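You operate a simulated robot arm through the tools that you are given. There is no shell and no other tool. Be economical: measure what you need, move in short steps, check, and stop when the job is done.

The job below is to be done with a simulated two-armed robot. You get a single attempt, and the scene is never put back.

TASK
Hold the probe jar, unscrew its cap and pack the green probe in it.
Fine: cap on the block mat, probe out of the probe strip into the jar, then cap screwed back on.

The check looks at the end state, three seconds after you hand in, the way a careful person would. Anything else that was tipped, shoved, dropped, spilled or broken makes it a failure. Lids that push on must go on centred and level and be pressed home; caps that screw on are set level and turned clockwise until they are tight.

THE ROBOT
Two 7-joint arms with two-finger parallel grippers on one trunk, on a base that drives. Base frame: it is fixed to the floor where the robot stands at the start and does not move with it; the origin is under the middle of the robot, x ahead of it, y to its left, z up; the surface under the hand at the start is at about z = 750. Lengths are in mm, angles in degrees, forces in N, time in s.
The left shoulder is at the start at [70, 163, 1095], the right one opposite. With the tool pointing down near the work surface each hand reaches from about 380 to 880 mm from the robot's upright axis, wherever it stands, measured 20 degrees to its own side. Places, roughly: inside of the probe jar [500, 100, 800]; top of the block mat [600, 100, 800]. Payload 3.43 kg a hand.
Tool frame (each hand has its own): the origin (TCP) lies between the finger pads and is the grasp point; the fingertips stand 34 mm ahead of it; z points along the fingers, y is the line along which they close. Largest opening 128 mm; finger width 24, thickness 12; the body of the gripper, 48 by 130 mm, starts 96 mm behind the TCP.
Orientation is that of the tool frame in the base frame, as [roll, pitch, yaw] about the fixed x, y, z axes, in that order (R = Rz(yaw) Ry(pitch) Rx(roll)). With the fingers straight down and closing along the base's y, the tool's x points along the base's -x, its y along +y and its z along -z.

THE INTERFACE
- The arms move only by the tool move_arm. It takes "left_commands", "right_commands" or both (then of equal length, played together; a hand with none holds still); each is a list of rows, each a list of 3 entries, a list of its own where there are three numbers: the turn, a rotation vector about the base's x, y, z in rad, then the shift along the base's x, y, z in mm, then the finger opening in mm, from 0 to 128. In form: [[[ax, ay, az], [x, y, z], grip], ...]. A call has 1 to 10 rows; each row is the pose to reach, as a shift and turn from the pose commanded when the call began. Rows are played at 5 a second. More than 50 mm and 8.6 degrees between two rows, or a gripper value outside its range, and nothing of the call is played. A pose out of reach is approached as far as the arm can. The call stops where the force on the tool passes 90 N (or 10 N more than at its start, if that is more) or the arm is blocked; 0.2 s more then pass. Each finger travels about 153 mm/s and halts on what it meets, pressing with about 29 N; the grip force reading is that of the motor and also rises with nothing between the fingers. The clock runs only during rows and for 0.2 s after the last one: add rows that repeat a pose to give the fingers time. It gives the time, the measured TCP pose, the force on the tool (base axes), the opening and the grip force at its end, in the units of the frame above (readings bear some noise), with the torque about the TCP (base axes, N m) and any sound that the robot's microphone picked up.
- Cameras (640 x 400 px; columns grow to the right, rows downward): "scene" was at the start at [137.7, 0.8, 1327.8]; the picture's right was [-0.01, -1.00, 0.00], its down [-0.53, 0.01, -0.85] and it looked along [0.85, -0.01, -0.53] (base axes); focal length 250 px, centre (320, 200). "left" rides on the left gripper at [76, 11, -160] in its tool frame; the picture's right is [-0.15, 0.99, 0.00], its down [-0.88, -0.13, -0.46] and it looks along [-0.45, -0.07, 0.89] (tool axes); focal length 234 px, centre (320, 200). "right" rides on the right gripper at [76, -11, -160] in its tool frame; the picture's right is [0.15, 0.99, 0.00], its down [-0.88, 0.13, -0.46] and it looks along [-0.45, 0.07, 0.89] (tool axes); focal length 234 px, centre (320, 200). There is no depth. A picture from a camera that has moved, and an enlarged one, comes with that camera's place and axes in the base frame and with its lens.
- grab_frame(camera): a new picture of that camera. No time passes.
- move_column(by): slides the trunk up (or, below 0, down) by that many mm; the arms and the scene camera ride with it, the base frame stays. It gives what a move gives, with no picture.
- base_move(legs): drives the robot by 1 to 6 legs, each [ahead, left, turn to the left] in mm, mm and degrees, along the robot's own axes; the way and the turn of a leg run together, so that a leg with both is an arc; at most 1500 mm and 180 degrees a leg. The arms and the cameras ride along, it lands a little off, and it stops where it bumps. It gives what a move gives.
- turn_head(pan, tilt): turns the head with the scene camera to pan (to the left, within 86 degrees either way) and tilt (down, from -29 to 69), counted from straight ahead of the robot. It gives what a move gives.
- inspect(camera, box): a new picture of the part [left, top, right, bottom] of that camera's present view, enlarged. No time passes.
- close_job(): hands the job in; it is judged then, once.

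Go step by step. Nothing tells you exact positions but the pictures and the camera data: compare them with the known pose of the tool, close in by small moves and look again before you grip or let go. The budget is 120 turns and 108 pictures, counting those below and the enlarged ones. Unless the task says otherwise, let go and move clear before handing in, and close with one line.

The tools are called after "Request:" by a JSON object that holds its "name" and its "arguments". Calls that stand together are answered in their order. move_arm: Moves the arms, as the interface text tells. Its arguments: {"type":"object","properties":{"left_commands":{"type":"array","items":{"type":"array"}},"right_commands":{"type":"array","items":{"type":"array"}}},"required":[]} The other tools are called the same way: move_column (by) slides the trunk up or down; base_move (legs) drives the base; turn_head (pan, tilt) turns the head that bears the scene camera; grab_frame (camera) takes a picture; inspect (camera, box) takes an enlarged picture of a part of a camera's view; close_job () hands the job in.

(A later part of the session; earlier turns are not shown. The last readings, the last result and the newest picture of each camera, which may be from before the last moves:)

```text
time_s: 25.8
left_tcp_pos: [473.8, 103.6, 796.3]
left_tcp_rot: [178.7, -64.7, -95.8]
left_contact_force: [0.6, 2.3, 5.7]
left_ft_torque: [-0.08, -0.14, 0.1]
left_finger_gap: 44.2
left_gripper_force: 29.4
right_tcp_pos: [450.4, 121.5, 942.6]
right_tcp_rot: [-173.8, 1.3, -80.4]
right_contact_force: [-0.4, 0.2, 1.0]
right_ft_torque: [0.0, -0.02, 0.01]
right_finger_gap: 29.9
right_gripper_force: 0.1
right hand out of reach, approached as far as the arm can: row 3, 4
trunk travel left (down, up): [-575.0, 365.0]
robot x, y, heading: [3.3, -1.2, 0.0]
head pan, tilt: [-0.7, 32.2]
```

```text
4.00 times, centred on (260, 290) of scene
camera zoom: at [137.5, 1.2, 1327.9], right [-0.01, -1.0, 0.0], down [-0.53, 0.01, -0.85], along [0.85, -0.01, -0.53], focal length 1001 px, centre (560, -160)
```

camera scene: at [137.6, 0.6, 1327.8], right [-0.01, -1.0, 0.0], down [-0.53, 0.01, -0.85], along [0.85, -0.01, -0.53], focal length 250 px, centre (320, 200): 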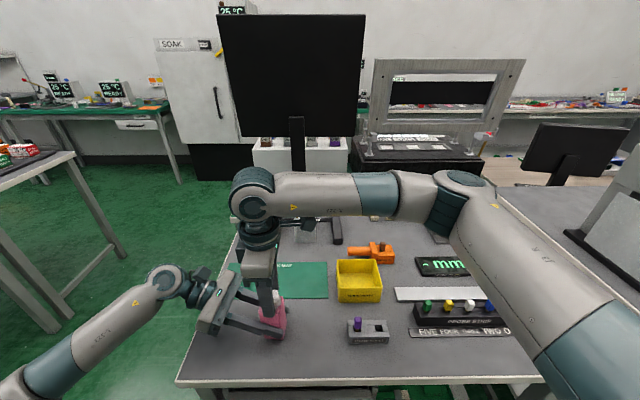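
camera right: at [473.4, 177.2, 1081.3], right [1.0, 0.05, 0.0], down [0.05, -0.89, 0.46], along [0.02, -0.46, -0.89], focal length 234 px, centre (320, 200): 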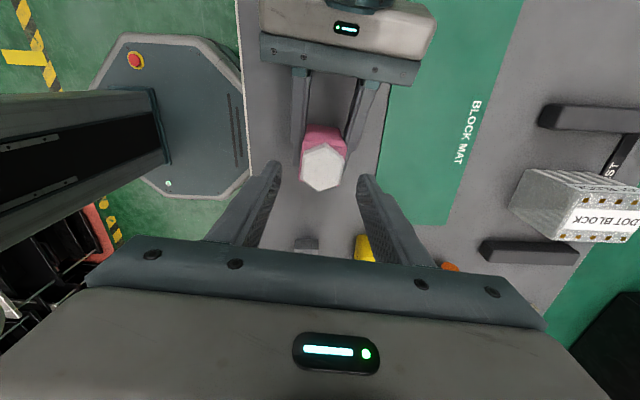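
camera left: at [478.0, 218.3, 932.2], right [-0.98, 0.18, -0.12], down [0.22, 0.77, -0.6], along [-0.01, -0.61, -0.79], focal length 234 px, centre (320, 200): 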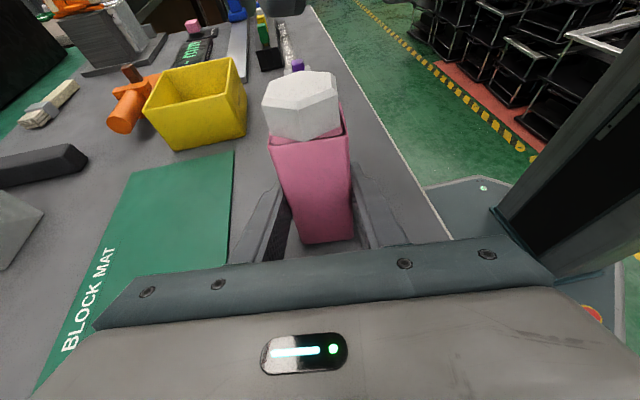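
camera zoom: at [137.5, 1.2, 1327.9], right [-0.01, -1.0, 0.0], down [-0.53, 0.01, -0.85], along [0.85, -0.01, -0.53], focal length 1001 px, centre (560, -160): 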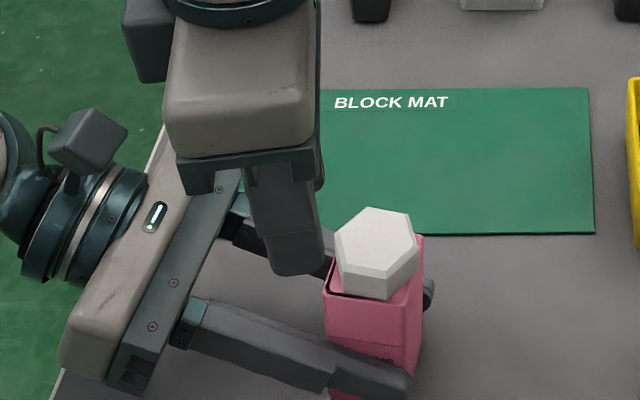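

Request:
{"name": "inspect", "arguments": {"camera": "left", "box": [246, 50, 374, 130]}}

Request:
{"name": "inspect", "arguments": {"camera": "scene", "box": [240, 280, 304, 320]}}

```text
5.00 times, centred on (310, 90) of left
camera zoom: at [478.0, 218.3, 932.2], right [-0.98, 0.18, -0.12], down [0.22, 0.77, -0.6], along [-0.01, -0.61, -0.79], focal length 1171 px, centre (370, 750)
```

zoom: 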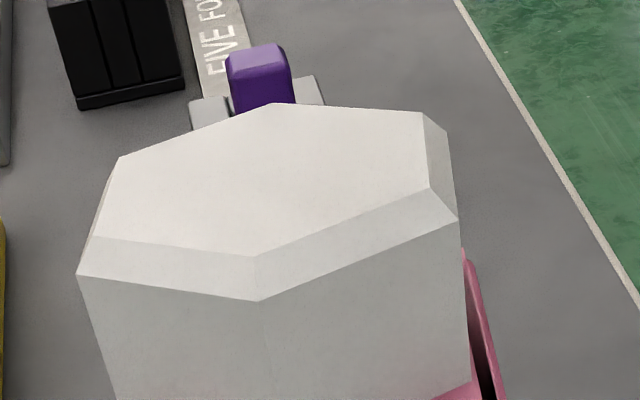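

```text
10.00 times, centred on (272, 300) of scene
camera zoom: at [137.5, 1.2, 1327.9], right [-0.01, -1.0, 0.0], down [-0.53, 0.01, -0.85], along [0.85, -0.01, -0.53], focal length 2503 px, centre (800, -800)
```

zoom: 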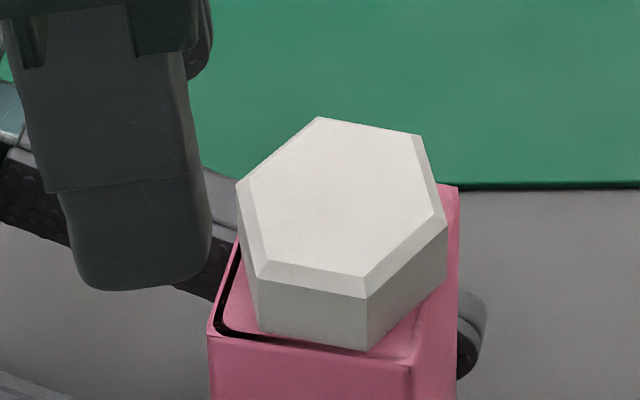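

The cap has been nudged, but the jar is upright and still held. I level the right hand and bring it away from the joint limit.

Request:
{"name": "move_arm", "arguments": {"right_commands": [[[0, 0, -0.1], [5, -5, 10], 40], [[-0.01, 0.03, -0.2], [10, -10, 20], 60], [[-0.03, 0.07, -0.2], [20, -15, 30], 70], [[-0.04, 0.103, -0.2], [27, -20, 40], 80], [[-0.04, 0.103, -0.2], [27, -20, 40], 80]]}}

```text
time_s: 27.0
left_tcp_pos: [471.8, 103.9, 796.5]
left_tcp_rot: [178.8, -64.7, -95.8]
left_contact_force: [0.9, 0.0, 6.5]
left_ft_torque: [-0.15, -0.2, 0.03]
left_finger_gap: 44.7
left_gripper_force: 29.1
right_tcp_pos: [477.0, 100.9, 984.3]
right_tcp_rot: [-179.9, -0.5, -91.7]
right_contact_force: [-0.1, 0.0, 0.6]
right_ft_torque: [0.03, -0.02, -0.01]
right_finger_gap: 80.1
right_gripper_force: 0.1
trunk travel left (down, up): [-575.0, 365.0]
robot x, y, heading: [0.3, 1.5, 0.2]
head pan, tilt: [-0.7, 32.2]
```

Request:
{"name": "move_arm", "arguments": {"right_commands": [[[0, 0, -0.15], [0, 0, 0], 80], [[0, 0, -0.3], [0, 0, 0], 80], [[0, 0, -0.45], [0, 0, 0], 80], [[0, 0, -0.6], [0, 0, 0], 80], [[0, 0, -0.75], [0, 0, 0], 80], [[0, 0, -0.9], [0, 0, 0], 80], [[0, 0, -1.05], [0, 0, 0], 80], [[0, 0, -1.2], [0, 0, 0], 80], [[0, 0, -1.35], [0, 0, 0], 80], [[0, 0, -1.5], [0, 0, 0], 80]]}}

Request:
{"name": "inspect", "arguments": {"camera": "right", "box": [256, 90, 384, 170]}}

```text
time_s: 29.2
left_tcp_pos: [472.4, 104.0, 795.8]
left_tcp_rot: [178.7, -64.7, -95.7]
left_contact_force: [0.2, -0.3, 6.0]
left_ft_torque: [-0.22, -0.1, -0.02]
left_finger_gap: 44.4
left_gripper_force: 28.8
right_tcp_pos: [477.3, 101.3, 983.3]
right_tcp_rot: [-179.8, -0.6, -177.7]
right_contact_force: [-0.4, -0.4, -0.8]
right_ft_torque: [-0.04, 0.0, 0.02]
right_finger_gap: 80.0
right_gripper_force: 0.1
trunk travel left (down, up): [-575.0, 365.0]
robot x, y, heading: [1.0, -1.4, -0.2]
head pan, tilt: [-0.7, 32.2]
```

```text
5.00 times, centred on (320, 130) of right
camera zoom: at [403.8, 88.4, 1143.4], right [-0.19, 0.98, 0.0], down [0.88, 0.17, 0.45], along [0.44, 0.08, -0.89], focal length 1171 px, centre (320, 550)
```

zoom: 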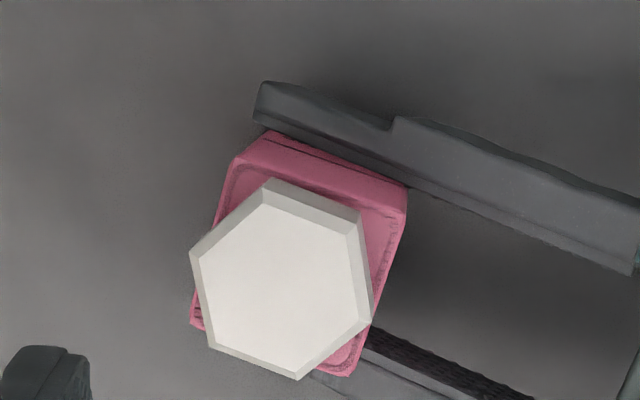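

Request:
{"name": "inspect", "arguments": {"camera": "scene", "box": [232, 285, 312, 335]}}

Request:
{"name": "inspect", "arguments": {"camera": "left", "box": [246, 60, 374, 140]}}

```text
8.00 times, centred on (272, 310) of scene
camera zoom: at [137.3, 1.0, 1327.8], right [-0.01, -1.0, 0.0], down [-0.53, 0.01, -0.85], along [0.85, -0.01, -0.53], focal length 2002 px, centre (704, -680)
```

zoom: 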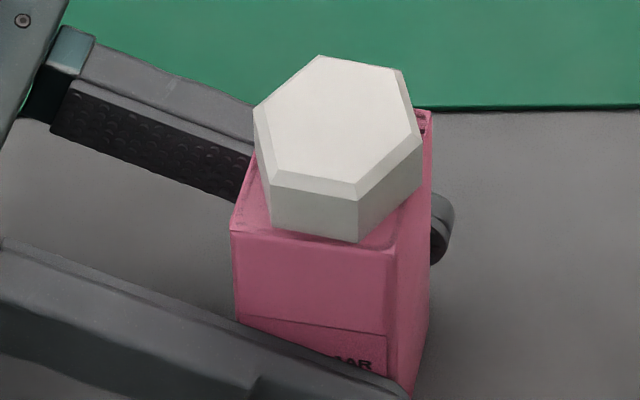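

```text
5.00 times, centred on (310, 100) of left
camera zoom: at [477.7, 217.9, 932.1], right [-0.98, 0.18, -0.12], down [0.22, 0.77, -0.6], along [-0.02, -0.61, -0.79], focal length 1171 px, centre (370, 700)
```

zoom: 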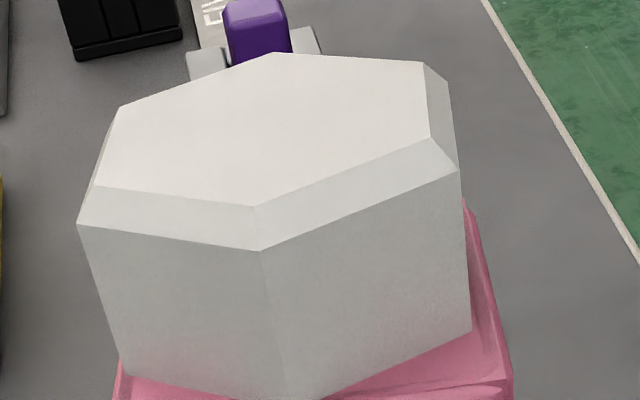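

The cap still sits in the threads; the jar only slid a few mm inside the left hand. Cap centre is now about [472.4, 92], flats at -10°/50°/110°. I level the hand, then re-turn to yaw 80°.

Request:
{"name": "move_arm", "arguments": {"right_commands": [[[0.0038, -0.0104, 0], [-2, -4, 0], 80], [[0.0038, -0.0104, 0], [-5, -9, 0], 80], [[0.0038, -0.0104, 0], [-5, -9, 0], 80]]}}

Request:
{"name": "move_arm", "arguments": {"right_commands": [[[0, 0, -0.145], [0, 0, -5], 80], [[0, 0, -0.29], [0, 0, -10], 80], [[0, 0, -0.435], [0, 0, -15], 80], [[0, 0, -0.58], [0, 0, -20], 80], [[0, 0, -0.725], [0, 0, -25], 80], [[0, 0, -0.87], [0, 0, -30], 80], [[0, 0, -1.015], [0, 0, -35], 80], [[0, 0, -1.16], [0, 0, -40], 80], [[0, 0, -1.305], [0, 0, -45], 80], [[0, 0, -1.45], [0, 0, -50], 80]]}}

Request:
{"name": "move_arm", "arguments": {"right_commands": [[[0, 0, -0.11], [0, 0, -5], 75], [[0, 0, -0.22], [0, 0, -10], 70], [[0, 0, -0.335], [0, 0, -15], 66], [[0, 0, -0.335], [0, 0, -15], 66]]}}

Request:
{"name": "inspect", "arguments": {"camera": "right", "box": [260, 110, 388, 190]}}

```text
time_s: 30.0
left_tcp_pos: [472.8, 105.3, 794.8]
left_tcp_rot: [178.7, -64.7, -95.7]
left_contact_force: [-0.8, -0.2, 6.1]
left_ft_torque: [-0.24, -0.08, -0.04]
left_finger_gap: 44.6
left_gripper_force: 29.0
right_tcp_pos: [472.5, 91.2, 982.1]
right_tcp_rot: [180.0, 0.0, -177.6]
right_contact_force: [0.6, 0.9, 0.6]
right_ft_torque: [0.01, 0.05, 0.03]
right_finger_gap: 80.0
right_gripper_force: 0.0
trunk travel left (down, up): [-575.0, 365.0]
robot x, y, heading: [-1.8, 2.0, 0.1]
head pan, tilt: [-0.7, 32.2]
```

```text
time_s: 32.2
left_tcp_pos: [473.0, 105.0, 795.2]
left_tcp_rot: [178.7, -64.7, -95.7]
left_contact_force: [0.4, 0.0, 4.8]
left_ft_torque: [-0.16, -0.14, 0.03]
left_finger_gap: 44.5
left_gripper_force: 28.9
right_tcp_pos: [471.3, 92.1, 932.1]
right_tcp_rot: [-179.9, 0.0, 99.2]
right_contact_force: [0.4, 0.4, 0.0]
right_ft_torque: [0.01, -0.03, 0.01]
right_finger_gap: 80.0
right_gripper_force: 0.1
trunk travel left (down, up): [-575.0, 365.0]
robot x, y, heading: [0.4, 3.9, -0.2]
head pan, tilt: [-0.7, 32.2]
```

```text
time_s: 33.2
left_tcp_pos: [473.2, 105.3, 795.5]
left_tcp_rot: [178.7, -64.7, -95.8]
left_contact_force: [0.7, -0.8, 5.3]
left_ft_torque: [-0.15, -0.09, 0.0]
left_finger_gap: 44.5
left_gripper_force: 28.9
right_tcp_pos: [471.4, 93.3, 918.7]
right_tcp_rot: [180.0, 0.0, 80.1]
right_contact_force: [0.7, 0.4, 0.6]
right_ft_torque: [-0.03, -0.01, 0.02]
right_finger_gap: 66.1
right_gripper_force: 0.1
trunk travel left (down, up): [-575.0, 365.0]
robot x, y, heading: [-3.7, 1.0, 0.3]
head pan, tilt: [-0.7, 32.2]
```

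```text
5.00 times, centred on (324, 150) of right
camera zoom: at [473.6, 169.8, 1078.1], right [1.0, -0.03, 0.0], down [-0.02, -0.89, 0.46], along [-0.01, -0.46, -0.89], focal length 1171 px, centre (300, 450)
```

zoom: 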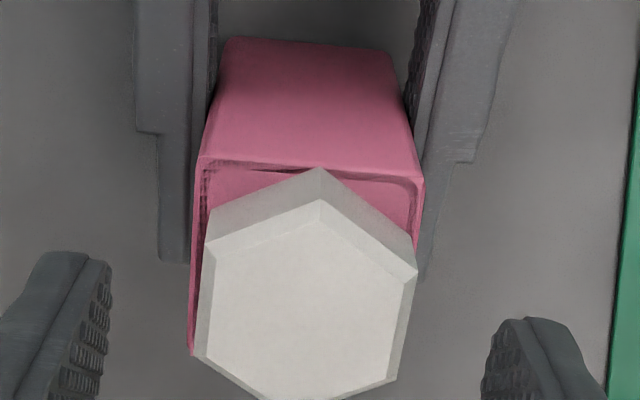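

Hex flats are aligned with the fingers. I shift slightly, lower and grip the cap again.

Request:
{"name": "move_arm", "arguments": {"right_commands": [[[0, 0, 0], [1, 1, -12], 64], [[0, 0, 0], [1, 1, -24], 62], [[0, 0, 0], [1, 1, -29], 60], [[0, 0, 0], [1, 1, -29], 54], [[0, 0, 0], [1, 1, -29], 48], [[0, 0, 0], [1, 1, -29], 42], [[0, 0, 0], [1, 1, -29], 34], [[0, 0, 0], [1, 1, -29], 28]]}}

Request:
{"name": "inspect", "arguments": {"camera": "left", "box": [230, 50, 390, 150]}}

```text
time_s: 35.0
left_tcp_pos: [472.0, 104.8, 796.4]
left_tcp_rot: [178.7, -64.7, -95.7]
left_contact_force: [-0.3, 0.1, 5.1]
left_ft_torque: [-0.15, -0.06, 0.01]
left_finger_gap: 44.5
left_gripper_force: 29.2
right_tcp_pos: [473.7, 94.8, 888.3]
right_tcp_rot: [-180.0, 0.0, 80.2]
right_contact_force: [-0.2, 1.0, -1.3]
right_ft_torque: [-0.01, 0.02, 0.01]
right_finger_gap: 48.4
right_gripper_force: 29.1
trunk travel left (down, up): [-575.0, 365.0]
robot x, y, heading: [0.3, 2.3, 0.1]
head pan, tilt: [-0.7, 32.2]
```

```text
4.00 times, centred on (310, 100) of left
camera zoom: at [477.8, 217.9, 932.0], right [-0.98, 0.18, -0.12], down [0.22, 0.77, -0.6], along [-0.02, -0.61, -0.79], focal length 937 px, centre (360, 600)
```

zoom: 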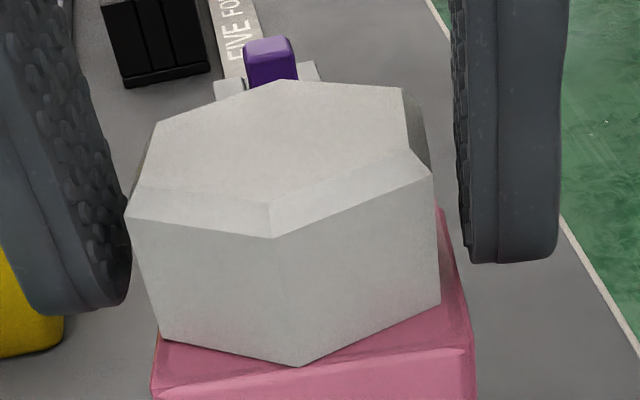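

Clean grip with no side force. I continue turning counter-clockwise.

Request:
{"name": "move_arm", "arguments": {"right_commands": [[[0, 0, 0.14], [0, 0, 0], 28], [[0, 0, 0.28], [0, 0, 0.1], 28], [[0, 0, 0.42], [0, 0, 0.2], 28], [[0, 0, 0.56], [0, 0, 0.3], 28], [[0, 0, 0.7], [0, 0, 0.4], 28], [[0, 0, 0.84], [0, 0, 0.5], 28], [[0, 0, 0.98], [0, 0, 0.6], 28], [[0, 0, 1.12], [0, 0, 0.6], 28], [[0, 0, 1.26], [0, 0, 0.6], 28]]}}

```text
time_s: 37.0
left_tcp_pos: [473.7, 104.7, 795.0]
left_tcp_rot: [178.7, -64.8, -95.8]
left_contact_force: [11.0, -13.0, -0.5]
left_ft_torque: [0.57, 0.52, 0.21]
left_finger_gap: 44.6
left_gripper_force: 28.9
right_tcp_pos: [473.1, 91.8, 890.0]
right_tcp_rot: [179.9, 0.0, 152.6]
right_contact_force: [-9.3, 12.9, 9.2]
right_ft_torque: [0.52, 0.12, -0.08]
right_finger_gap: 48.2
right_gripper_force: 28.4
trunk travel left (down, up): [-575.0, 365.0]
robot x, y, heading: [0.1, 0.2, -0.1]
head pan, tilt: [-0.7, 32.2]
```

Request:
{"name": "move_arm", "arguments": {"right_commands": [[[0, 0, 0], [-1.5, 1.5, 1.2], 28], [[0, 0, 0.14], [-1.5, 2, 1.4], 28], [[0, 0, 0.28], [-1.5, 2, 1.5], 28], [[0, 0, 0.42], [-1.5, 2, 1.6], 28], [[0, 0, 0.56], [-1.5, 2, 1.7], 28], [[0, 0, 0.7], [-1.5, 2, 1.8], 28], [[0, 0, 0.84], [-1.5, 2, 1.9], 28], [[0, 0, 0.98], [-1.5, 2, 2], 28]]}}

Request:
{"name": "inspect", "arguments": {"camera": "left", "box": [230, 50, 390, 150]}}

```text
time_s: 38.8
left_tcp_pos: [473.9, 106.0, 796.1]
left_tcp_rot: [178.7, -64.7, -95.7]
left_contact_force: [7.0, 11.2, 3.8]
left_ft_torque: [-0.77, 0.21, 0.2]
left_finger_gap: 44.6
left_gripper_force: 29.1
right_tcp_pos: [472.4, 95.3, 891.7]
right_tcp_rot: [-179.9, 0.0, -151.3]
right_contact_force: [-4.8, -10.3, 1.7]
right_ft_torque: [-0.32, 0.18, -0.14]
right_finger_gap: 48.6
right_gripper_force: 28.7
trunk travel left (down, up): [-575.0, 365.0]
robot x, y, heading: [2.4, -0.4, -0.0]
head pan, tilt: [-0.7, 32.2]
```

```text
4.00 times, centred on (310, 100) of left
camera zoom: at [478.0, 218.4, 932.0], right [-0.98, 0.18, -0.12], down [0.22, 0.77, -0.6], along [-0.01, -0.61, -0.79], focal length 937 px, centre (360, 600)
```

zoom: 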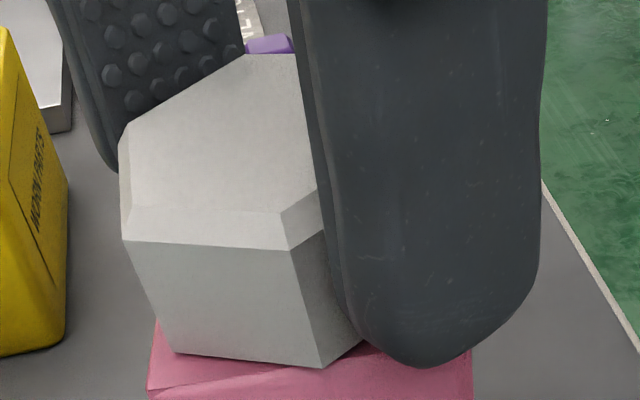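

Request:
{"name": "move_arm", "arguments": {"right_commands": [[[0, 0, 0.0], [-1, -1.5, 0.2], 28], [[0, 0, 0.14], [-1, -1.5, 0.3], 28], [[0, 0, 0.28], [-1, -1.5, 0.5], 28], [[0, 0, 0.42], [-1, -1.5, 0.7], 28], [[0, 0, 0.56], [-1, -1.5, 0.9], 28], [[0, 0, 0.7], [-1, -1.5, 1.1], 28], [[0, 0, 0.82], [-1, -1.5, 1.2], 28]]}}

Request:
{"name": "inspect", "arguments": {"camera": "left", "box": [230, 50, 390, 150]}}

```text
time_s: 40.4
left_tcp_pos: [473.4, 104.8, 794.1]
left_tcp_rot: [178.5, -64.7, -95.8]
left_contact_force: [-0.4, 4.2, 0.7]
left_ft_torque: [-0.27, -0.12, 0.06]
left_finger_gap: 44.4
left_gripper_force: 28.8
right_tcp_pos: [471.8, 92.7, 892.7]
right_tcp_rot: [179.9, 0.1, -104.5]
right_contact_force: [1.3, -2.0, 1.1]
right_ft_torque: [-0.09, -0.03, -0.05]
right_finger_gap: 48.7
right_gripper_force: 29.0
trunk travel left (down, up): [-575.0, 365.0]
robot x, y, heading: [-0.7, 1.3, -0.2]
head pan, tilt: [-0.7, 32.2]
```

```text
4.00 times, centred on (310, 100) of left
camera zoom: at [477.7, 217.7, 931.6], right [-0.98, 0.18, -0.12], down [0.22, 0.77, -0.6], along [-0.02, -0.61, -0.79], focal length 937 px, centre (360, 600)
```

zoom: 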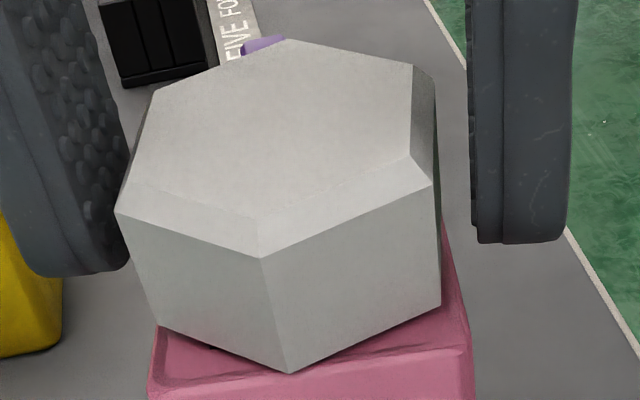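

Forces have dropped to near zero after about 350°. I try a small lift to see if it is free.

Request:
{"name": "move_arm", "arguments": {"right_commands": [[[0, 0, 0], [0, 0, 1.5], 28], [[0, 0, 0], [0, 0, 3], 28]]}}

Request:
{"name": "inspect", "arguments": {"camera": "left", "box": [230, 50, 390, 150]}}

```text
time_s: 41.0
left_tcp_pos: [472.4, 104.1, 795.0]
left_tcp_rot: [178.5, -64.6, -95.7]
left_contact_force: [-4.8, 3.2, 1.8]
left_ft_torque: [-0.29, -0.39, -0.08]
left_finger_gap: 44.6
left_gripper_force: 29.2
right_tcp_pos: [471.9, 94.4, 895.9]
right_tcp_rot: [180.0, 0.0, -104.5]
right_contact_force: [5.1, -2.7, -3.6]
right_ft_torque: [-0.08, -0.16, -0.06]
right_finger_gap: 48.6
right_gripper_force: 28.7
trunk travel left (down, up): [-575.0, 365.0]
robot x, y, heading: [-0.7, -1.6, 0.1]
head pan, tilt: [-0.7, 32.2]
```

```text
4.00 times, centred on (310, 100) of left
camera zoom: at [477.9, 217.9, 931.7], right [-0.98, 0.18, -0.12], down [0.22, 0.77, -0.6], along [-0.02, -0.62, -0.79], focal length 937 px, centre (360, 600)
```

zoom: 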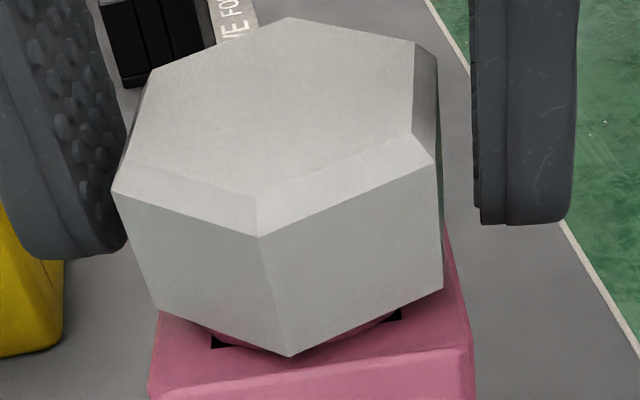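

The cap rose with the hand and the jar stayed put. Continue lifting.

Request:
{"name": "move_arm", "arguments": {"right_commands": [[[0, 0, 0], [0, 0, 2], 28], [[0, 0, 0], [0, 0, 5], 28], [[0, 0, 0], [0, 0, 8], 28]]}}

Request:
{"name": "inspect", "arguments": {"camera": "left", "box": [230, 40, 390, 140]}}

```text
time_s: 41.8
left_tcp_pos: [473.1, 104.8, 794.0]
left_tcp_rot: [178.6, -64.8, -95.7]
left_contact_force: [-2.9, 2.3, -1.6]
left_ft_torque: [-0.09, -0.38, -0.06]
left_finger_gap: 44.8
left_gripper_force: 28.9
right_tcp_pos: [471.5, 93.6, 904.0]
right_tcp_rot: [-179.9, 0.0, -104.5]
right_contact_force: [2.6, -1.3, 0.9]
right_ft_torque: [-0.03, -0.01, 0.01]
right_finger_gap: 38.6
right_gripper_force: 28.7
trunk travel left (down, up): [-575.0, 365.0]
robot x, y, heading: [-4.3, 3.1, 0.1]
head pan, tilt: [-0.7, 32.2]
```

```text
4.00 times, centred on (310, 90) of left
camera zoom: at [478.0, 218.0, 931.4], right [-0.98, 0.18, -0.12], down [0.22, 0.77, -0.6], along [-0.02, -0.61, -0.79], focal length 937 px, centre (360, 640)
```

zoom: 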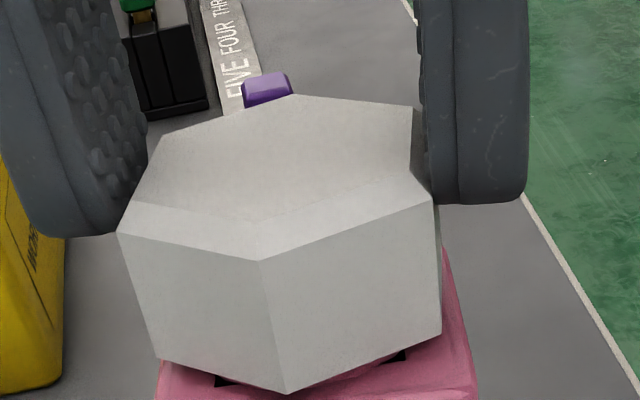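

The cap rose about 3 mm, then the fingers slipped up onto its chamfer. I open, go lower and grip again more deeply.

Request:
{"name": "move_arm", "arguments": {"right_commands": [[[0, 0, 0], [0, 0, 0], 50], [[0, 0, 0], [0, 0, 0], 62], [[0, 0, 0], [0, 0, -8], 62], [[0, 0, 0], [0, 0, -13], 62], [[0, 0, 0], [0, 0, -13], 54], [[0, 0, 0], [0, 0, -13], 46], [[0, 0, 0], [0, 0, -13], 38], [[0, 0, 0], [0, 0, -13], 28], [[0, 0, 0], [0, 0, -13], 28]]}}

Request:
{"name": "inspect", "arguments": {"camera": "left", "box": [230, 50, 390, 150]}}

Request:
{"name": "inspect", "arguments": {"camera": "scene", "box": [232, 275, 312, 325]}}

```text
time_s: 43.8
left_tcp_pos: [473.3, 104.3, 795.1]
left_tcp_rot: [178.6, -64.7, -95.8]
left_contact_force: [-10.0, 4.6, -0.8]
left_ft_torque: [-0.27, -0.8, -0.07]
left_finger_gap: 44.5
left_gripper_force: 29.0
right_tcp_pos: [472.3, 93.0, 890.8]
right_tcp_rot: [-179.8, -0.1, -104.5]
right_contact_force: [9.1, -3.8, -0.4]
right_ft_torque: [-0.11, -0.23, 0.02]
right_finger_gap: 48.8
right_gripper_force: 29.1
trunk travel left (down, up): [-575.0, 365.0]
robot x, y, heading: [1.7, 0.0, -0.1]
head pan, tilt: [-0.7, 32.2]
```

```text
4.00 times, centred on (310, 100) of left
camera zoom: at [477.8, 217.9, 931.6], right [-0.98, 0.18, -0.12], down [0.22, 0.77, -0.6], along [-0.02, -0.61, -0.79], focal length 937 px, centre (360, 600)
```

zoom: 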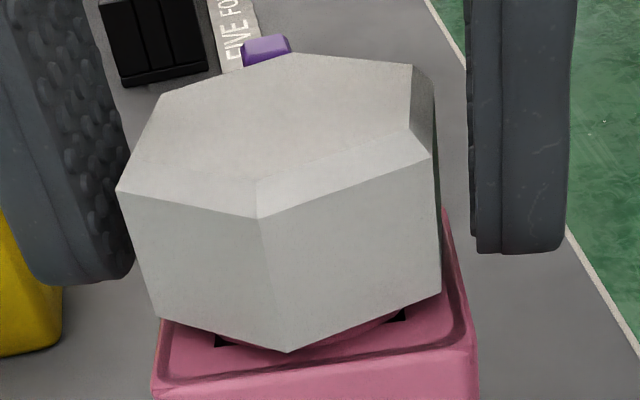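

```text
8.00 times, centred on (272, 300) of scene
camera zoom: at [137.9, 1.2, 1327.7], right [-0.01, -1.0, 0.0], down [-0.53, 0.01, -0.85], along [0.85, -0.01, -0.53], focal length 2002 px, centre (704, -600)
```

zoom: 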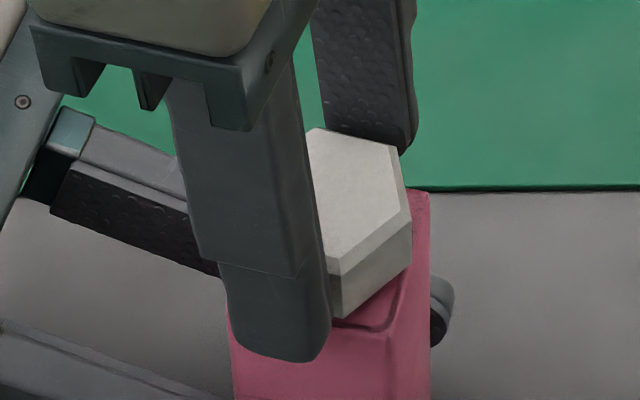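

The cap is now clearly off the threads, resting slightly tilted on the neck, and gripped again. I lift slowly.

Request:
{"name": "move_arm", "arguments": {"right_commands": [[[0, 0, 0], [0, 0, 2], 20], [[0, 0, 0], [0, 0, 4], 20], [[0, 0, 0], [0, 0, 6], 20], [[0, 0, 0], [0, 0, 8], 20]]}}

Request:
{"name": "inspect", "arguments": {"camera": "left", "box": [230, 40, 390, 140]}}

```text
time_s: 44.8
left_tcp_pos: [474.3, 104.6, 795.7]
left_tcp_rot: [178.9, -64.7, -95.9]
left_contact_force: [-9.9, 0.6, 25.1]
left_ft_torque: [-0.18, -0.6, -0.09]
left_finger_gap: 45.1
left_gripper_force: 28.6
right_tcp_pos: [470.3, 93.2, 897.2]
right_tcp_rot: [179.9, 0.0, -104.5]
right_contact_force: [10.7, -0.3, -25.2]
right_ft_torque: [-0.17, -0.4, -0.02]
right_finger_gap: 48.5
right_gripper_force: 29.3
trunk travel left (down, up): [-575.0, 365.0]
robot x, y, heading: [0.8, -1.9, 0.1]
head pan, tilt: [-0.7, 32.2]
```

```text
4.00 times, centred on (310, 90) of left
camera zoom: at [478.2, 218.0, 932.8], right [-0.98, 0.18, -0.12], down [0.22, 0.77, -0.6], along [-0.01, -0.62, -0.79], focal length 937 px, centre (360, 640)
```

zoom: 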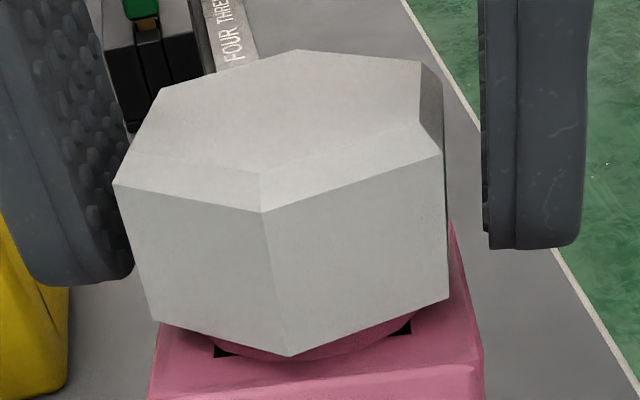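

The cap still pulls on the jar (25 N), so some thread is left. I relax, then release and wind the hand back for another stroke.

Request:
{"name": "move_arm", "arguments": {"right_commands": [[[0, 0, 0], [1, 0, -3], 20], [[0, 0, 0], [1, 0, -6], 20], [[0, 0, 0.1], [1, 0, -6], 20], [[0, 0, 0.2], [1, 0, -6], 20], [[0, 0, 0.2], [1, 0, -6], 50], [[0, 0, 0.2], [1, 0, -6], 64], [[0, 0, 0.2], [1, 0, 10], 66], [[0, 0, 0.2], [1, 0, 30], 66]]}}

Request:
{"name": "inspect", "arguments": {"camera": "left", "box": [230, 50, 390, 150]}}

Request:
{"name": "inspect", "arguments": {"camera": "right", "box": [260, 110, 388, 190]}}

```text
time_s: 46.6
left_tcp_pos: [473.5, 104.0, 794.4]
left_tcp_rot: [178.6, -64.8, -95.8]
left_contact_force: [-0.3, -0.1, -0.7]
left_ft_torque: [0.03, -0.01, 0.02]
left_finger_gap: 44.5
left_gripper_force: 29.7
right_tcp_pos: [473.1, 94.3, 929.8]
right_tcp_rot: [-179.9, 0.0, -93.1]
right_contact_force: [-1.0, -1.0, -0.7]
right_ft_torque: [-0.01, -0.01, 0.0]
right_finger_gap: 66.1
right_gripper_force: 0.0
trunk travel left (down, up): [-575.0, 365.0]
robot x, y, heading: [1.5, -1.6, -0.0]
head pan, tilt: [-0.7, 32.2]
```

```text
4.00 times, centred on (310, 100) of left
camera zoom: at [478.0, 218.1, 931.8], right [-0.98, 0.18, -0.12], down [0.22, 0.77, -0.6], along [-0.02, -0.61, -0.79], focal length 937 px, centre (360, 600)
```

zoom: 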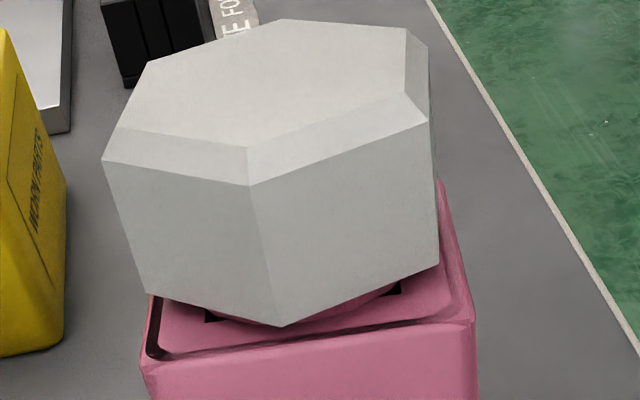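

```text
5.00 times, centred on (324, 150) of right
camera zoom: at [479.9, 18.5, 1088.8], right [-1.0, -0.09, 0.0], down [-0.08, 0.89, 0.46], along [-0.04, 0.45, -0.89], focal length 1171 px, centre (300, 450)
```

zoom: 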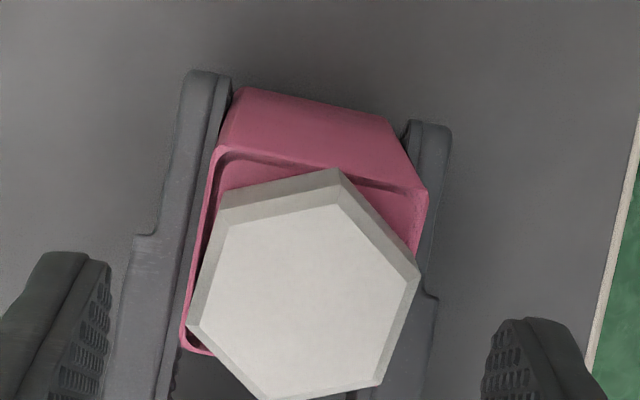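

The jar itself appears to have been pulled up and tilted a little within the left grip. Let me look at it.

Request:
{"name": "inspect", "arguments": {"camera": "scene", "box": [200, 265, 344, 355]}}

Request:
{"name": "grab_frame", "arguments": {"camera": "left"}}

```text
4.44 times, centred on (272, 310) of scene
camera zoom: at [137.7, 1.3, 1327.7], right [-0.01, -1.0, 0.0], down [-0.53, 0.01, -0.85], along [0.85, -0.01, -0.53], focal length 1112 px, centre (533, -289)
```

zoom: 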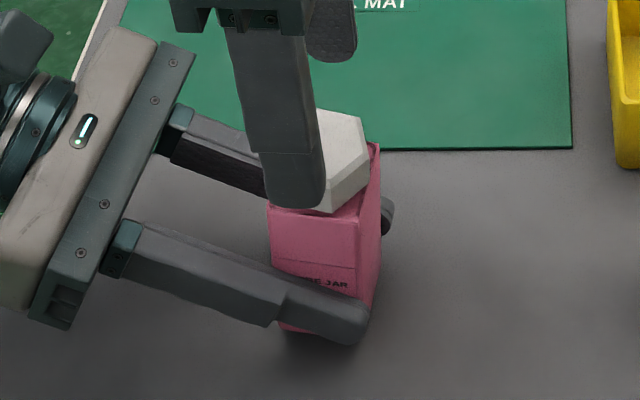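

```text
53 pictures are left
camera left: at [478.0, 218.1, 931.8], right [-0.98, 0.18, -0.12], down [0.22, 0.77, -0.6], along [-0.02, -0.61, -0.79], focal length 234 px, centre (320, 200)
```

left: 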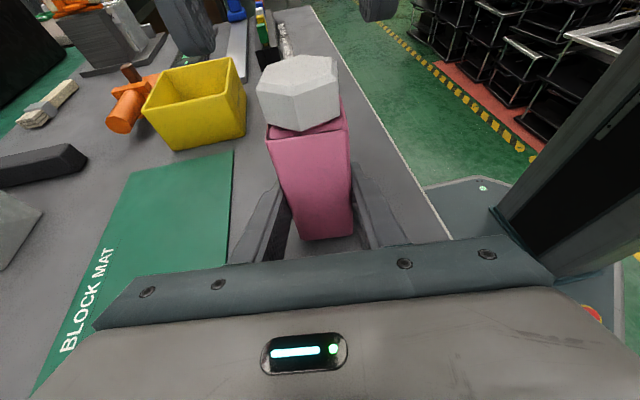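

The jar sits about 4 mm up and leans some 5° toward -y in the left fingers. I lower the left hand until the base presses flat on the table, then regrip.

Request:
{"name": "move_arm", "arguments": {"left_commands": [[[0, 0, 0], [0, 0, -1.5], 30], [[0, 0, 0], [0, 0, -3], 30], [[0, 0, 0], [0, 0, -4.5], 30], [[0, 0, 0], [0, 0, -5.5], 30]]}}

```text
time_s: 47.6
left_tcp_pos: [473.9, 103.2, 789.8]
left_tcp_rot: [178.9, -64.8, -95.8]
left_contact_force: [0.1, 0.3, 2.6]
left_ft_torque: [-0.1, -0.07, 0.03]
left_finger_gap: 44.4
left_gripper_force: 28.7
right_tcp_pos: [472.7, 94.5, 930.0]
right_tcp_rot: [-179.9, 0.1, -93.0]
right_contact_force: [-0.3, -0.4, 0.0]
right_ft_torque: [-0.02, 0.0, -0.02]
right_finger_gap: 66.2
right_gripper_force: 0.0
trunk travel left (down, up): [-575.0, 365.0]
robot x, y, heading: [-1.3, 0.1, 0.2]
head pan, tilt: [-0.7, 32.2]
```

Request:
{"name": "move_arm", "arguments": {"left_commands": [[[0, 0, 0], [0, 0, -1], 30], [[0, 0, 0], [0, 0, -2], 30], [[0, 0, 0], [0, 0, -3], 30]]}}

Request:
{"name": "grab_frame", "arguments": {"camera": "left"}}

```text
time_s: 48.4
left_tcp_pos: [473.4, 106.0, 788.3]
left_tcp_rot: [179.1, -64.9, -96.1]
left_contact_force: [0.4, 0.9, 21.6]
left_ft_torque: [-0.54, -0.16, -0.01]
left_finger_gap: 44.7
left_gripper_force: 28.3
right_tcp_pos: [471.7, 94.8, 929.5]
right_tcp_rot: [-179.8, 0.1, -93.0]
right_contact_force: [0.1, 0.0, -0.1]
right_ft_torque: [-0.01, -0.01, 0.0]
right_finger_gap: 65.8
right_gripper_force: 0.1
trunk travel left (down, up): [-575.0, 365.0]
robot x, y, heading: [-3.7, -0.6, -0.1]
head pan, tilt: [-0.7, 32.2]
```

```text
52 pictures are left
camera left: at [477.4, 218.2, 925.3], right [-0.98, 0.18, -0.13], down [0.22, 0.77, -0.6], along [-0.01, -0.62, -0.79], focal length 234 px, centre (320, 200)
```

left: 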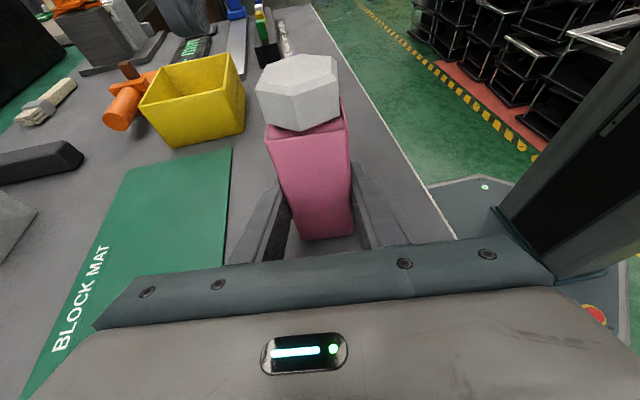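

Request:
{"name": "move_arm", "arguments": {"left_commands": [[[0, 0, 0], [0, 0, 1], 47], [[0, 0, 0], [0, 0, 2], 50], [[0, 0, 0], [0, 0, 2], 52], [[0, 0, 0], [0, 0, 2], 52], [[0, 0, 0], [0, 0, 2], 52]]}}

Request:
{"name": "grab_frame", "arguments": {"camera": "left"}}

Request:
{"name": "inspect", "arguments": {"camera": "scene", "box": [200, 265, 344, 355]}}

```text
time_s: 49.6
left_tcp_pos: [474.2, 105.5, 787.9]
left_tcp_rot: [178.6, -64.7, -95.7]
left_contact_force: [-0.3, 0.1, 0.5]
left_ft_torque: [-0.02, 0.01, 0.03]
left_finger_gap: 52.1
left_gripper_force: 0.0
right_tcp_pos: [473.0, 93.8, 929.7]
right_tcp_rot: [-180.0, 0.0, -93.0]
right_contact_force: [0.5, 0.0, -0.1]
right_ft_torque: [0.03, -0.01, -0.02]
right_finger_gap: 66.0
right_gripper_force: 0.0
trunk travel left (down, up): [-575.0, 365.0]
robot x, y, heading: [1.5, -0.9, 0.0]
head pan, tilt: [-0.7, 32.2]
```

```text
51 pictures are left
camera left: at [478.5, 218.5, 925.0], right [-0.98, 0.18, -0.12], down [0.22, 0.77, -0.6], along [-0.02, -0.61, -0.79], focal length 234 px, centre (320, 200)
```

left: 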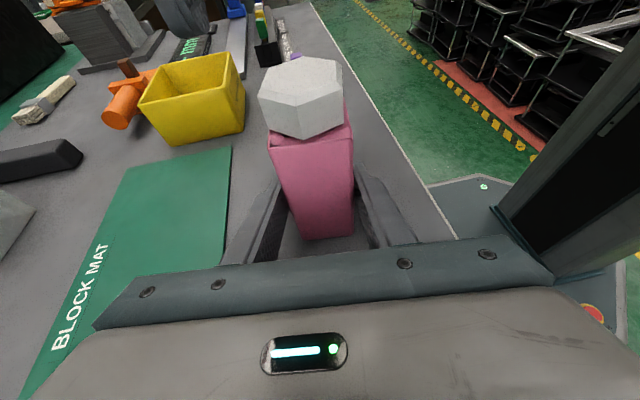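

```text
4.44 times, centred on (272, 310) of scene
camera zoom: at [137.9, 1.2, 1327.7], right [-0.01, -1.0, 0.0], down [-0.53, 0.01, -0.85], along [0.85, -0.01, -0.53], focal length 1112 px, centre (533, -289)
```

zoom: 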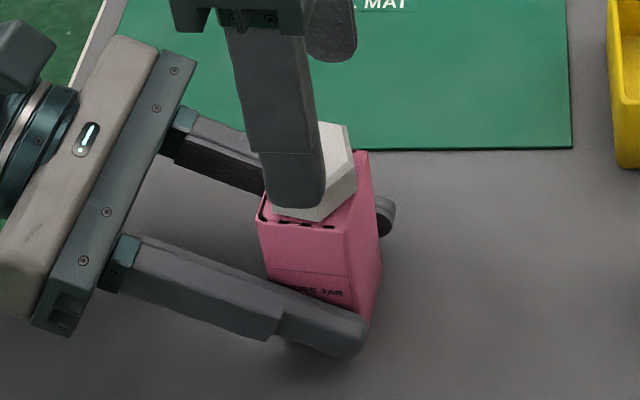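

The jar settled upright on the table. I raise the left hand to grip higher on the body (z about 812) for a stiffer hold, and close.

Request:
{"name": "move_arm", "arguments": {"left_commands": [[[0, 0, 0], [0, 0, 8], 52], [[0, 0, 0], [0, -1, 16], 52], [[0, 0, 0], [0, -1, 24], 52], [[0, 0, 0], [0, -1, 24], 46], [[0, 0, 0], [0, -1, 24], 40], [[0, 0, 0], [0, -1, 24], 34], [[0, 0, 0], [0, -1, 24], 28]]}}

Request:
{"name": "inspect", "arguments": {"camera": "right", "box": [260, 110, 388, 190]}}

```text
time_s: 51.2
left_tcp_pos: [473.7, 102.7, 812.5]
left_tcp_rot: [178.6, -64.7, -95.8]
left_contact_force: [-0.2, 0.8, 1.0]
left_ft_torque: [0.03, 0.01, 0.0]
left_finger_gap: 44.4
left_gripper_force: 28.7
right_tcp_pos: [472.3, 93.7, 929.3]
right_tcp_rot: [-180.0, 0.1, -93.0]
right_contact_force: [0.0, 0.7, -0.3]
right_ft_torque: [0.0, 0.0, 0.0]
right_finger_gap: 66.0
right_gripper_force: 0.1
trunk travel left (down, up): [-575.0, 365.0]
robot x, y, heading: [1.1, -2.3, -0.2]
head pan, tilt: [-0.7, 32.2]
```

```text
5.00 times, centred on (324, 150) of right
camera zoom: at [479.9, 18.4, 1088.8], right [-1.0, -0.09, 0.0], down [-0.08, 0.89, 0.46], along [-0.04, 0.45, -0.89], focal length 1171 px, centre (300, 450)
```

zoom: 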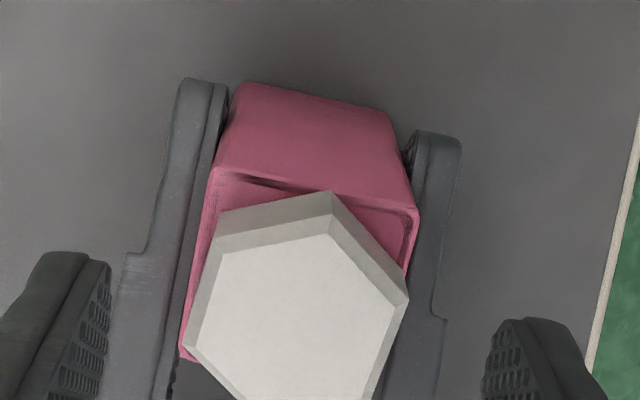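

Now wind the right hand back by about 189° for a new stroke, moving over the cap centre at [474, 99].

Request:
{"name": "move_arm", "arguments": {"right_commands": [[[0, 0, -0.147], [0, 0, 5], 70], [[0, 0, -0.294], [0, 1, 10], 70], [[0, 0, -0.441], [0, 1, 10], 70], [[0, 0, -0.588], [0, 2, 10], 70], [[0, 0, -0.735], [0, 2, 10], 70], [[0, 0, -0.882], [1, 3, 10], 70], [[0, 0, -1.029], [1, 3, 10], 70], [[0, 0, -1.176], [1, 4, 10], 70], [[0, 0, -1.323], [1, 4, 10], 70], [[0, 0, -1.47], [1, 5, 10], 70]]}}

Request:
{"name": "move_arm", "arguments": {"right_commands": [[[0, 0, -0.147], [0, 0, 0], 70], [[0, 0, -0.294], [0, 0, 0], 70], [[0, 0, -0.441], [0, 0, 0], 70], [[0, 0, -0.588], [0, 0, 0], 70], [[0, 0, -0.735], [0, 0, 0], 70], [[0, 0, -0.882], [0, 0, 0], 70], [[0, 0, -1.029], [0, 0, 0], 70], [[0, 0, -1.176], [0, 0, 0], 70], [[0, 0, -1.323], [0, 0, 0], 70], [[0, 0, -1.47], [0, 0, 0], 70]]}}

Request:
{"name": "move_arm", "arguments": {"right_commands": [[[0, 0, -0.12], [0, 0, -8], 68], [[0, 0, -0.24], [0, 0, -16], 66], [[0, 0, -0.36], [0, 0, -22], 66], [[0, 0, -0.36], [0, 0, -22], 66]]}}

Request:
{"name": "inspect", "arguments": {"camera": "right", "box": [260, 110, 388, 190]}}

```text
time_s: 53.4
left_tcp_pos: [473.0, 103.9, 813.1]
left_tcp_rot: [178.6, -64.8, -95.7]
left_contact_force: [0.6, 0.0, 2.3]
left_ft_torque: [0.03, -0.11, 0.02]
left_finger_gap: 44.7
left_gripper_force: 29.1
right_tcp_pos: [473.7, 98.9, 938.4]
right_tcp_rot: [-180.0, 0.0, -177.4]
right_contact_force: [0.2, 0.1, -0.4]
right_ft_torque: [0.04, 0.0, 0.03]
right_finger_gap: 70.0
right_gripper_force: 0.1
trunk travel left (down, up): [-575.0, 365.0]
robot x, y, heading: [-1.8, -2.9, -0.4]
head pan, tilt: [-0.7, 32.2]
```

```text
time_s: 55.6
left_tcp_pos: [472.4, 103.4, 813.2]
left_tcp_rot: [178.7, -64.6, -95.8]
left_contact_force: [1.3, 0.5, 2.1]
left_ft_torque: [-0.02, -0.14, -0.02]
left_finger_gap: 44.4
left_gripper_force: 29.4
right_tcp_pos: [474.6, 98.3, 937.9]
right_tcp_rot: [-180.0, 0.0, 98.4]
right_contact_force: [-0.5, 0.4, -0.4]
right_ft_torque: [0.01, 0.03, 0.02]
right_finger_gap: 70.0
right_gripper_force: 0.0
trunk travel left (down, up): [-575.0, 365.0]
robot x, y, heading: [1.4, 4.4, 0.1]
head pan, tilt: [-0.7, 32.2]
```

```text
time_s: 56.6
left_tcp_pos: [473.9, 103.7, 812.3]
left_tcp_rot: [178.6, -64.6, -95.8]
left_contact_force: [-0.3, -0.1, 1.6]
left_ft_torque: [-0.02, -0.09, -0.02]
left_finger_gap: 44.3
left_gripper_force: 28.5
right_tcp_pos: [471.1, 98.5, 917.8]
right_tcp_rot: [180.0, 0.0, 77.8]
right_contact_force: [-0.4, -0.2, 0.3]
right_ft_torque: [0.0, -0.03, 0.03]
right_finger_gap: 66.0
right_gripper_force: 0.1
trunk travel left (down, up): [-575.0, 365.0]
robot x, y, heading: [0.1, -2.7, -0.1]
head pan, tilt: [-0.7, 32.2]
```

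```text
5.00 times, centred on (324, 150) of right
camera zoom: at [477.5, 176.0, 1076.6], right [1.0, -0.07, 0.0], down [-0.06, -0.89, 0.46], along [-0.03, -0.46, -0.89], focal length 1171 px, centre (300, 450)
```

zoom: 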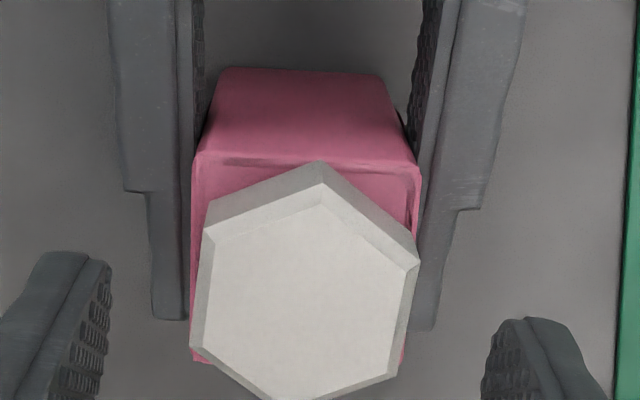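

Same picture as the last good grip: shift +1/+1, lower 29 mm and close.

Request:
{"name": "move_arm", "arguments": {"right_commands": [[[0, 0, 0], [1, 1, -12], 64], [[0, 0, 0], [1, 1, -24], 62], [[0, 0, 0], [1, 1, -29], 60], [[0, 0, 0], [1, 1, -29], 54], [[0, 0, 0], [1, 1, -29], 48], [[0, 0, 0], [1, 1, -29], 42], [[0, 0, 0], [1, 1, -29], 34], [[0, 0, 0], [1, 1, -29], 28]]}}

Request:
{"name": "move_arm", "arguments": {"right_commands": [[[0, 0, 0.14], [0, 0, 0], 20], [[0, 0, 0.28], [0, 0, 0.2], 20], [[0, 0, 0.42], [0, 0, 0.4], 20], [[0, 0, 0.56], [0, 0, 0.6], 20], [[0, 0, 0.7], [0, 0, 0.8], 20]]}}

```text
time_s: 58.4
left_tcp_pos: [473.5, 104.2, 812.2]
left_tcp_rot: [178.6, -64.8, -95.7]
left_contact_force: [7.8, -1.9, 0.4]
left_ft_torque: [0.04, 0.14, 0.03]
left_finger_gap: 44.4
left_gripper_force: 29.1
right_tcp_pos: [474.4, 98.6, 888.3]
right_tcp_rot: [-179.9, 0.0, 78.0]
right_contact_force: [-9.3, 2.8, 0.0]
right_ft_torque: [0.12, 0.54, 0.01]
right_finger_gap: 48.2
right_gripper_force: 29.7
trunk travel left (down, up): [-575.0, 365.0]
robot x, y, heading: [0.2, 2.8, 0.1]
head pan, tilt: [-0.7, 32.2]
```

```text
time_s: 59.6
left_tcp_pos: [474.6, 103.3, 813.0]
left_tcp_rot: [178.6, -64.7, -95.7]
left_contact_force: [7.8, 5.0, 2.9]
left_ft_torque: [-0.37, 0.0, 1.41]
left_finger_gap: 44.8
left_gripper_force: 28.5
right_tcp_pos: [475.9, 100.2, 888.6]
right_tcp_rot: [-180.0, 0.1, 118.0]
right_contact_force: [-7.1, -6.9, 0.2]
right_ft_torque: [-0.16, 0.34, -1.46]
right_finger_gap: 45.2
right_gripper_force: 29.1
trunk travel left (down, up): [-575.0, 365.0]
robot x, y, heading: [-4.1, 2.1, -0.2]
head pan, tilt: [-0.7, 32.2]
```

Now there is a 1.5 N·m reaction and the gap changed, so the hand is slipping round the hex. Let me look.

Request:
{"name": "inspect", "arguments": {"camera": "right", "box": [260, 120, 388, 200]}}

Request:
{"name": "inspect", "arguments": {"camera": "left", "box": [230, 50, 390, 150]}}

```text
5.00 times, centred on (324, 160) of right
camera zoom: at [429.7, 161.6, 1047.1], right [0.8, 0.59, 0.0], down [0.53, -0.72, 0.46], along [0.27, -0.37, -0.89], focal length 1171 px, centre (300, 400)
```

zoom: 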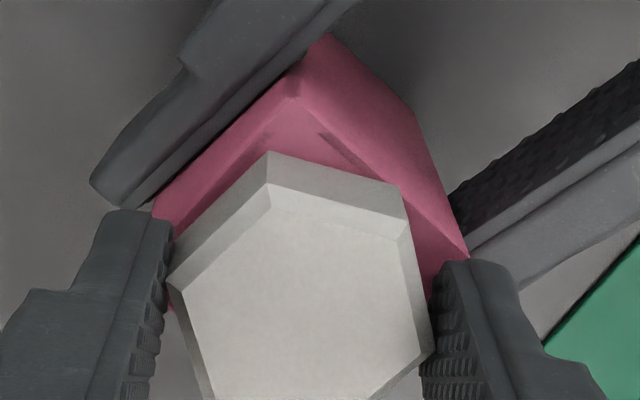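

```text
4.00 times, centred on (310, 100) of left
camera zoom: at [478.2, 217.5, 949.5], right [-0.98, 0.18, -0.12], down [0.22, 0.77, -0.6], along [-0.01, -0.61, -0.79], focal length 937 px, centre (360, 600)
```

zoom: 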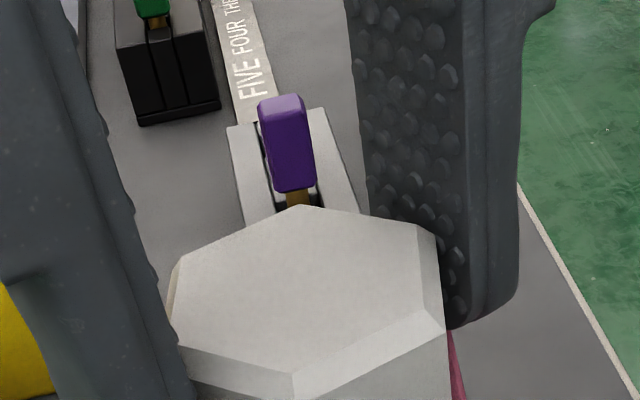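

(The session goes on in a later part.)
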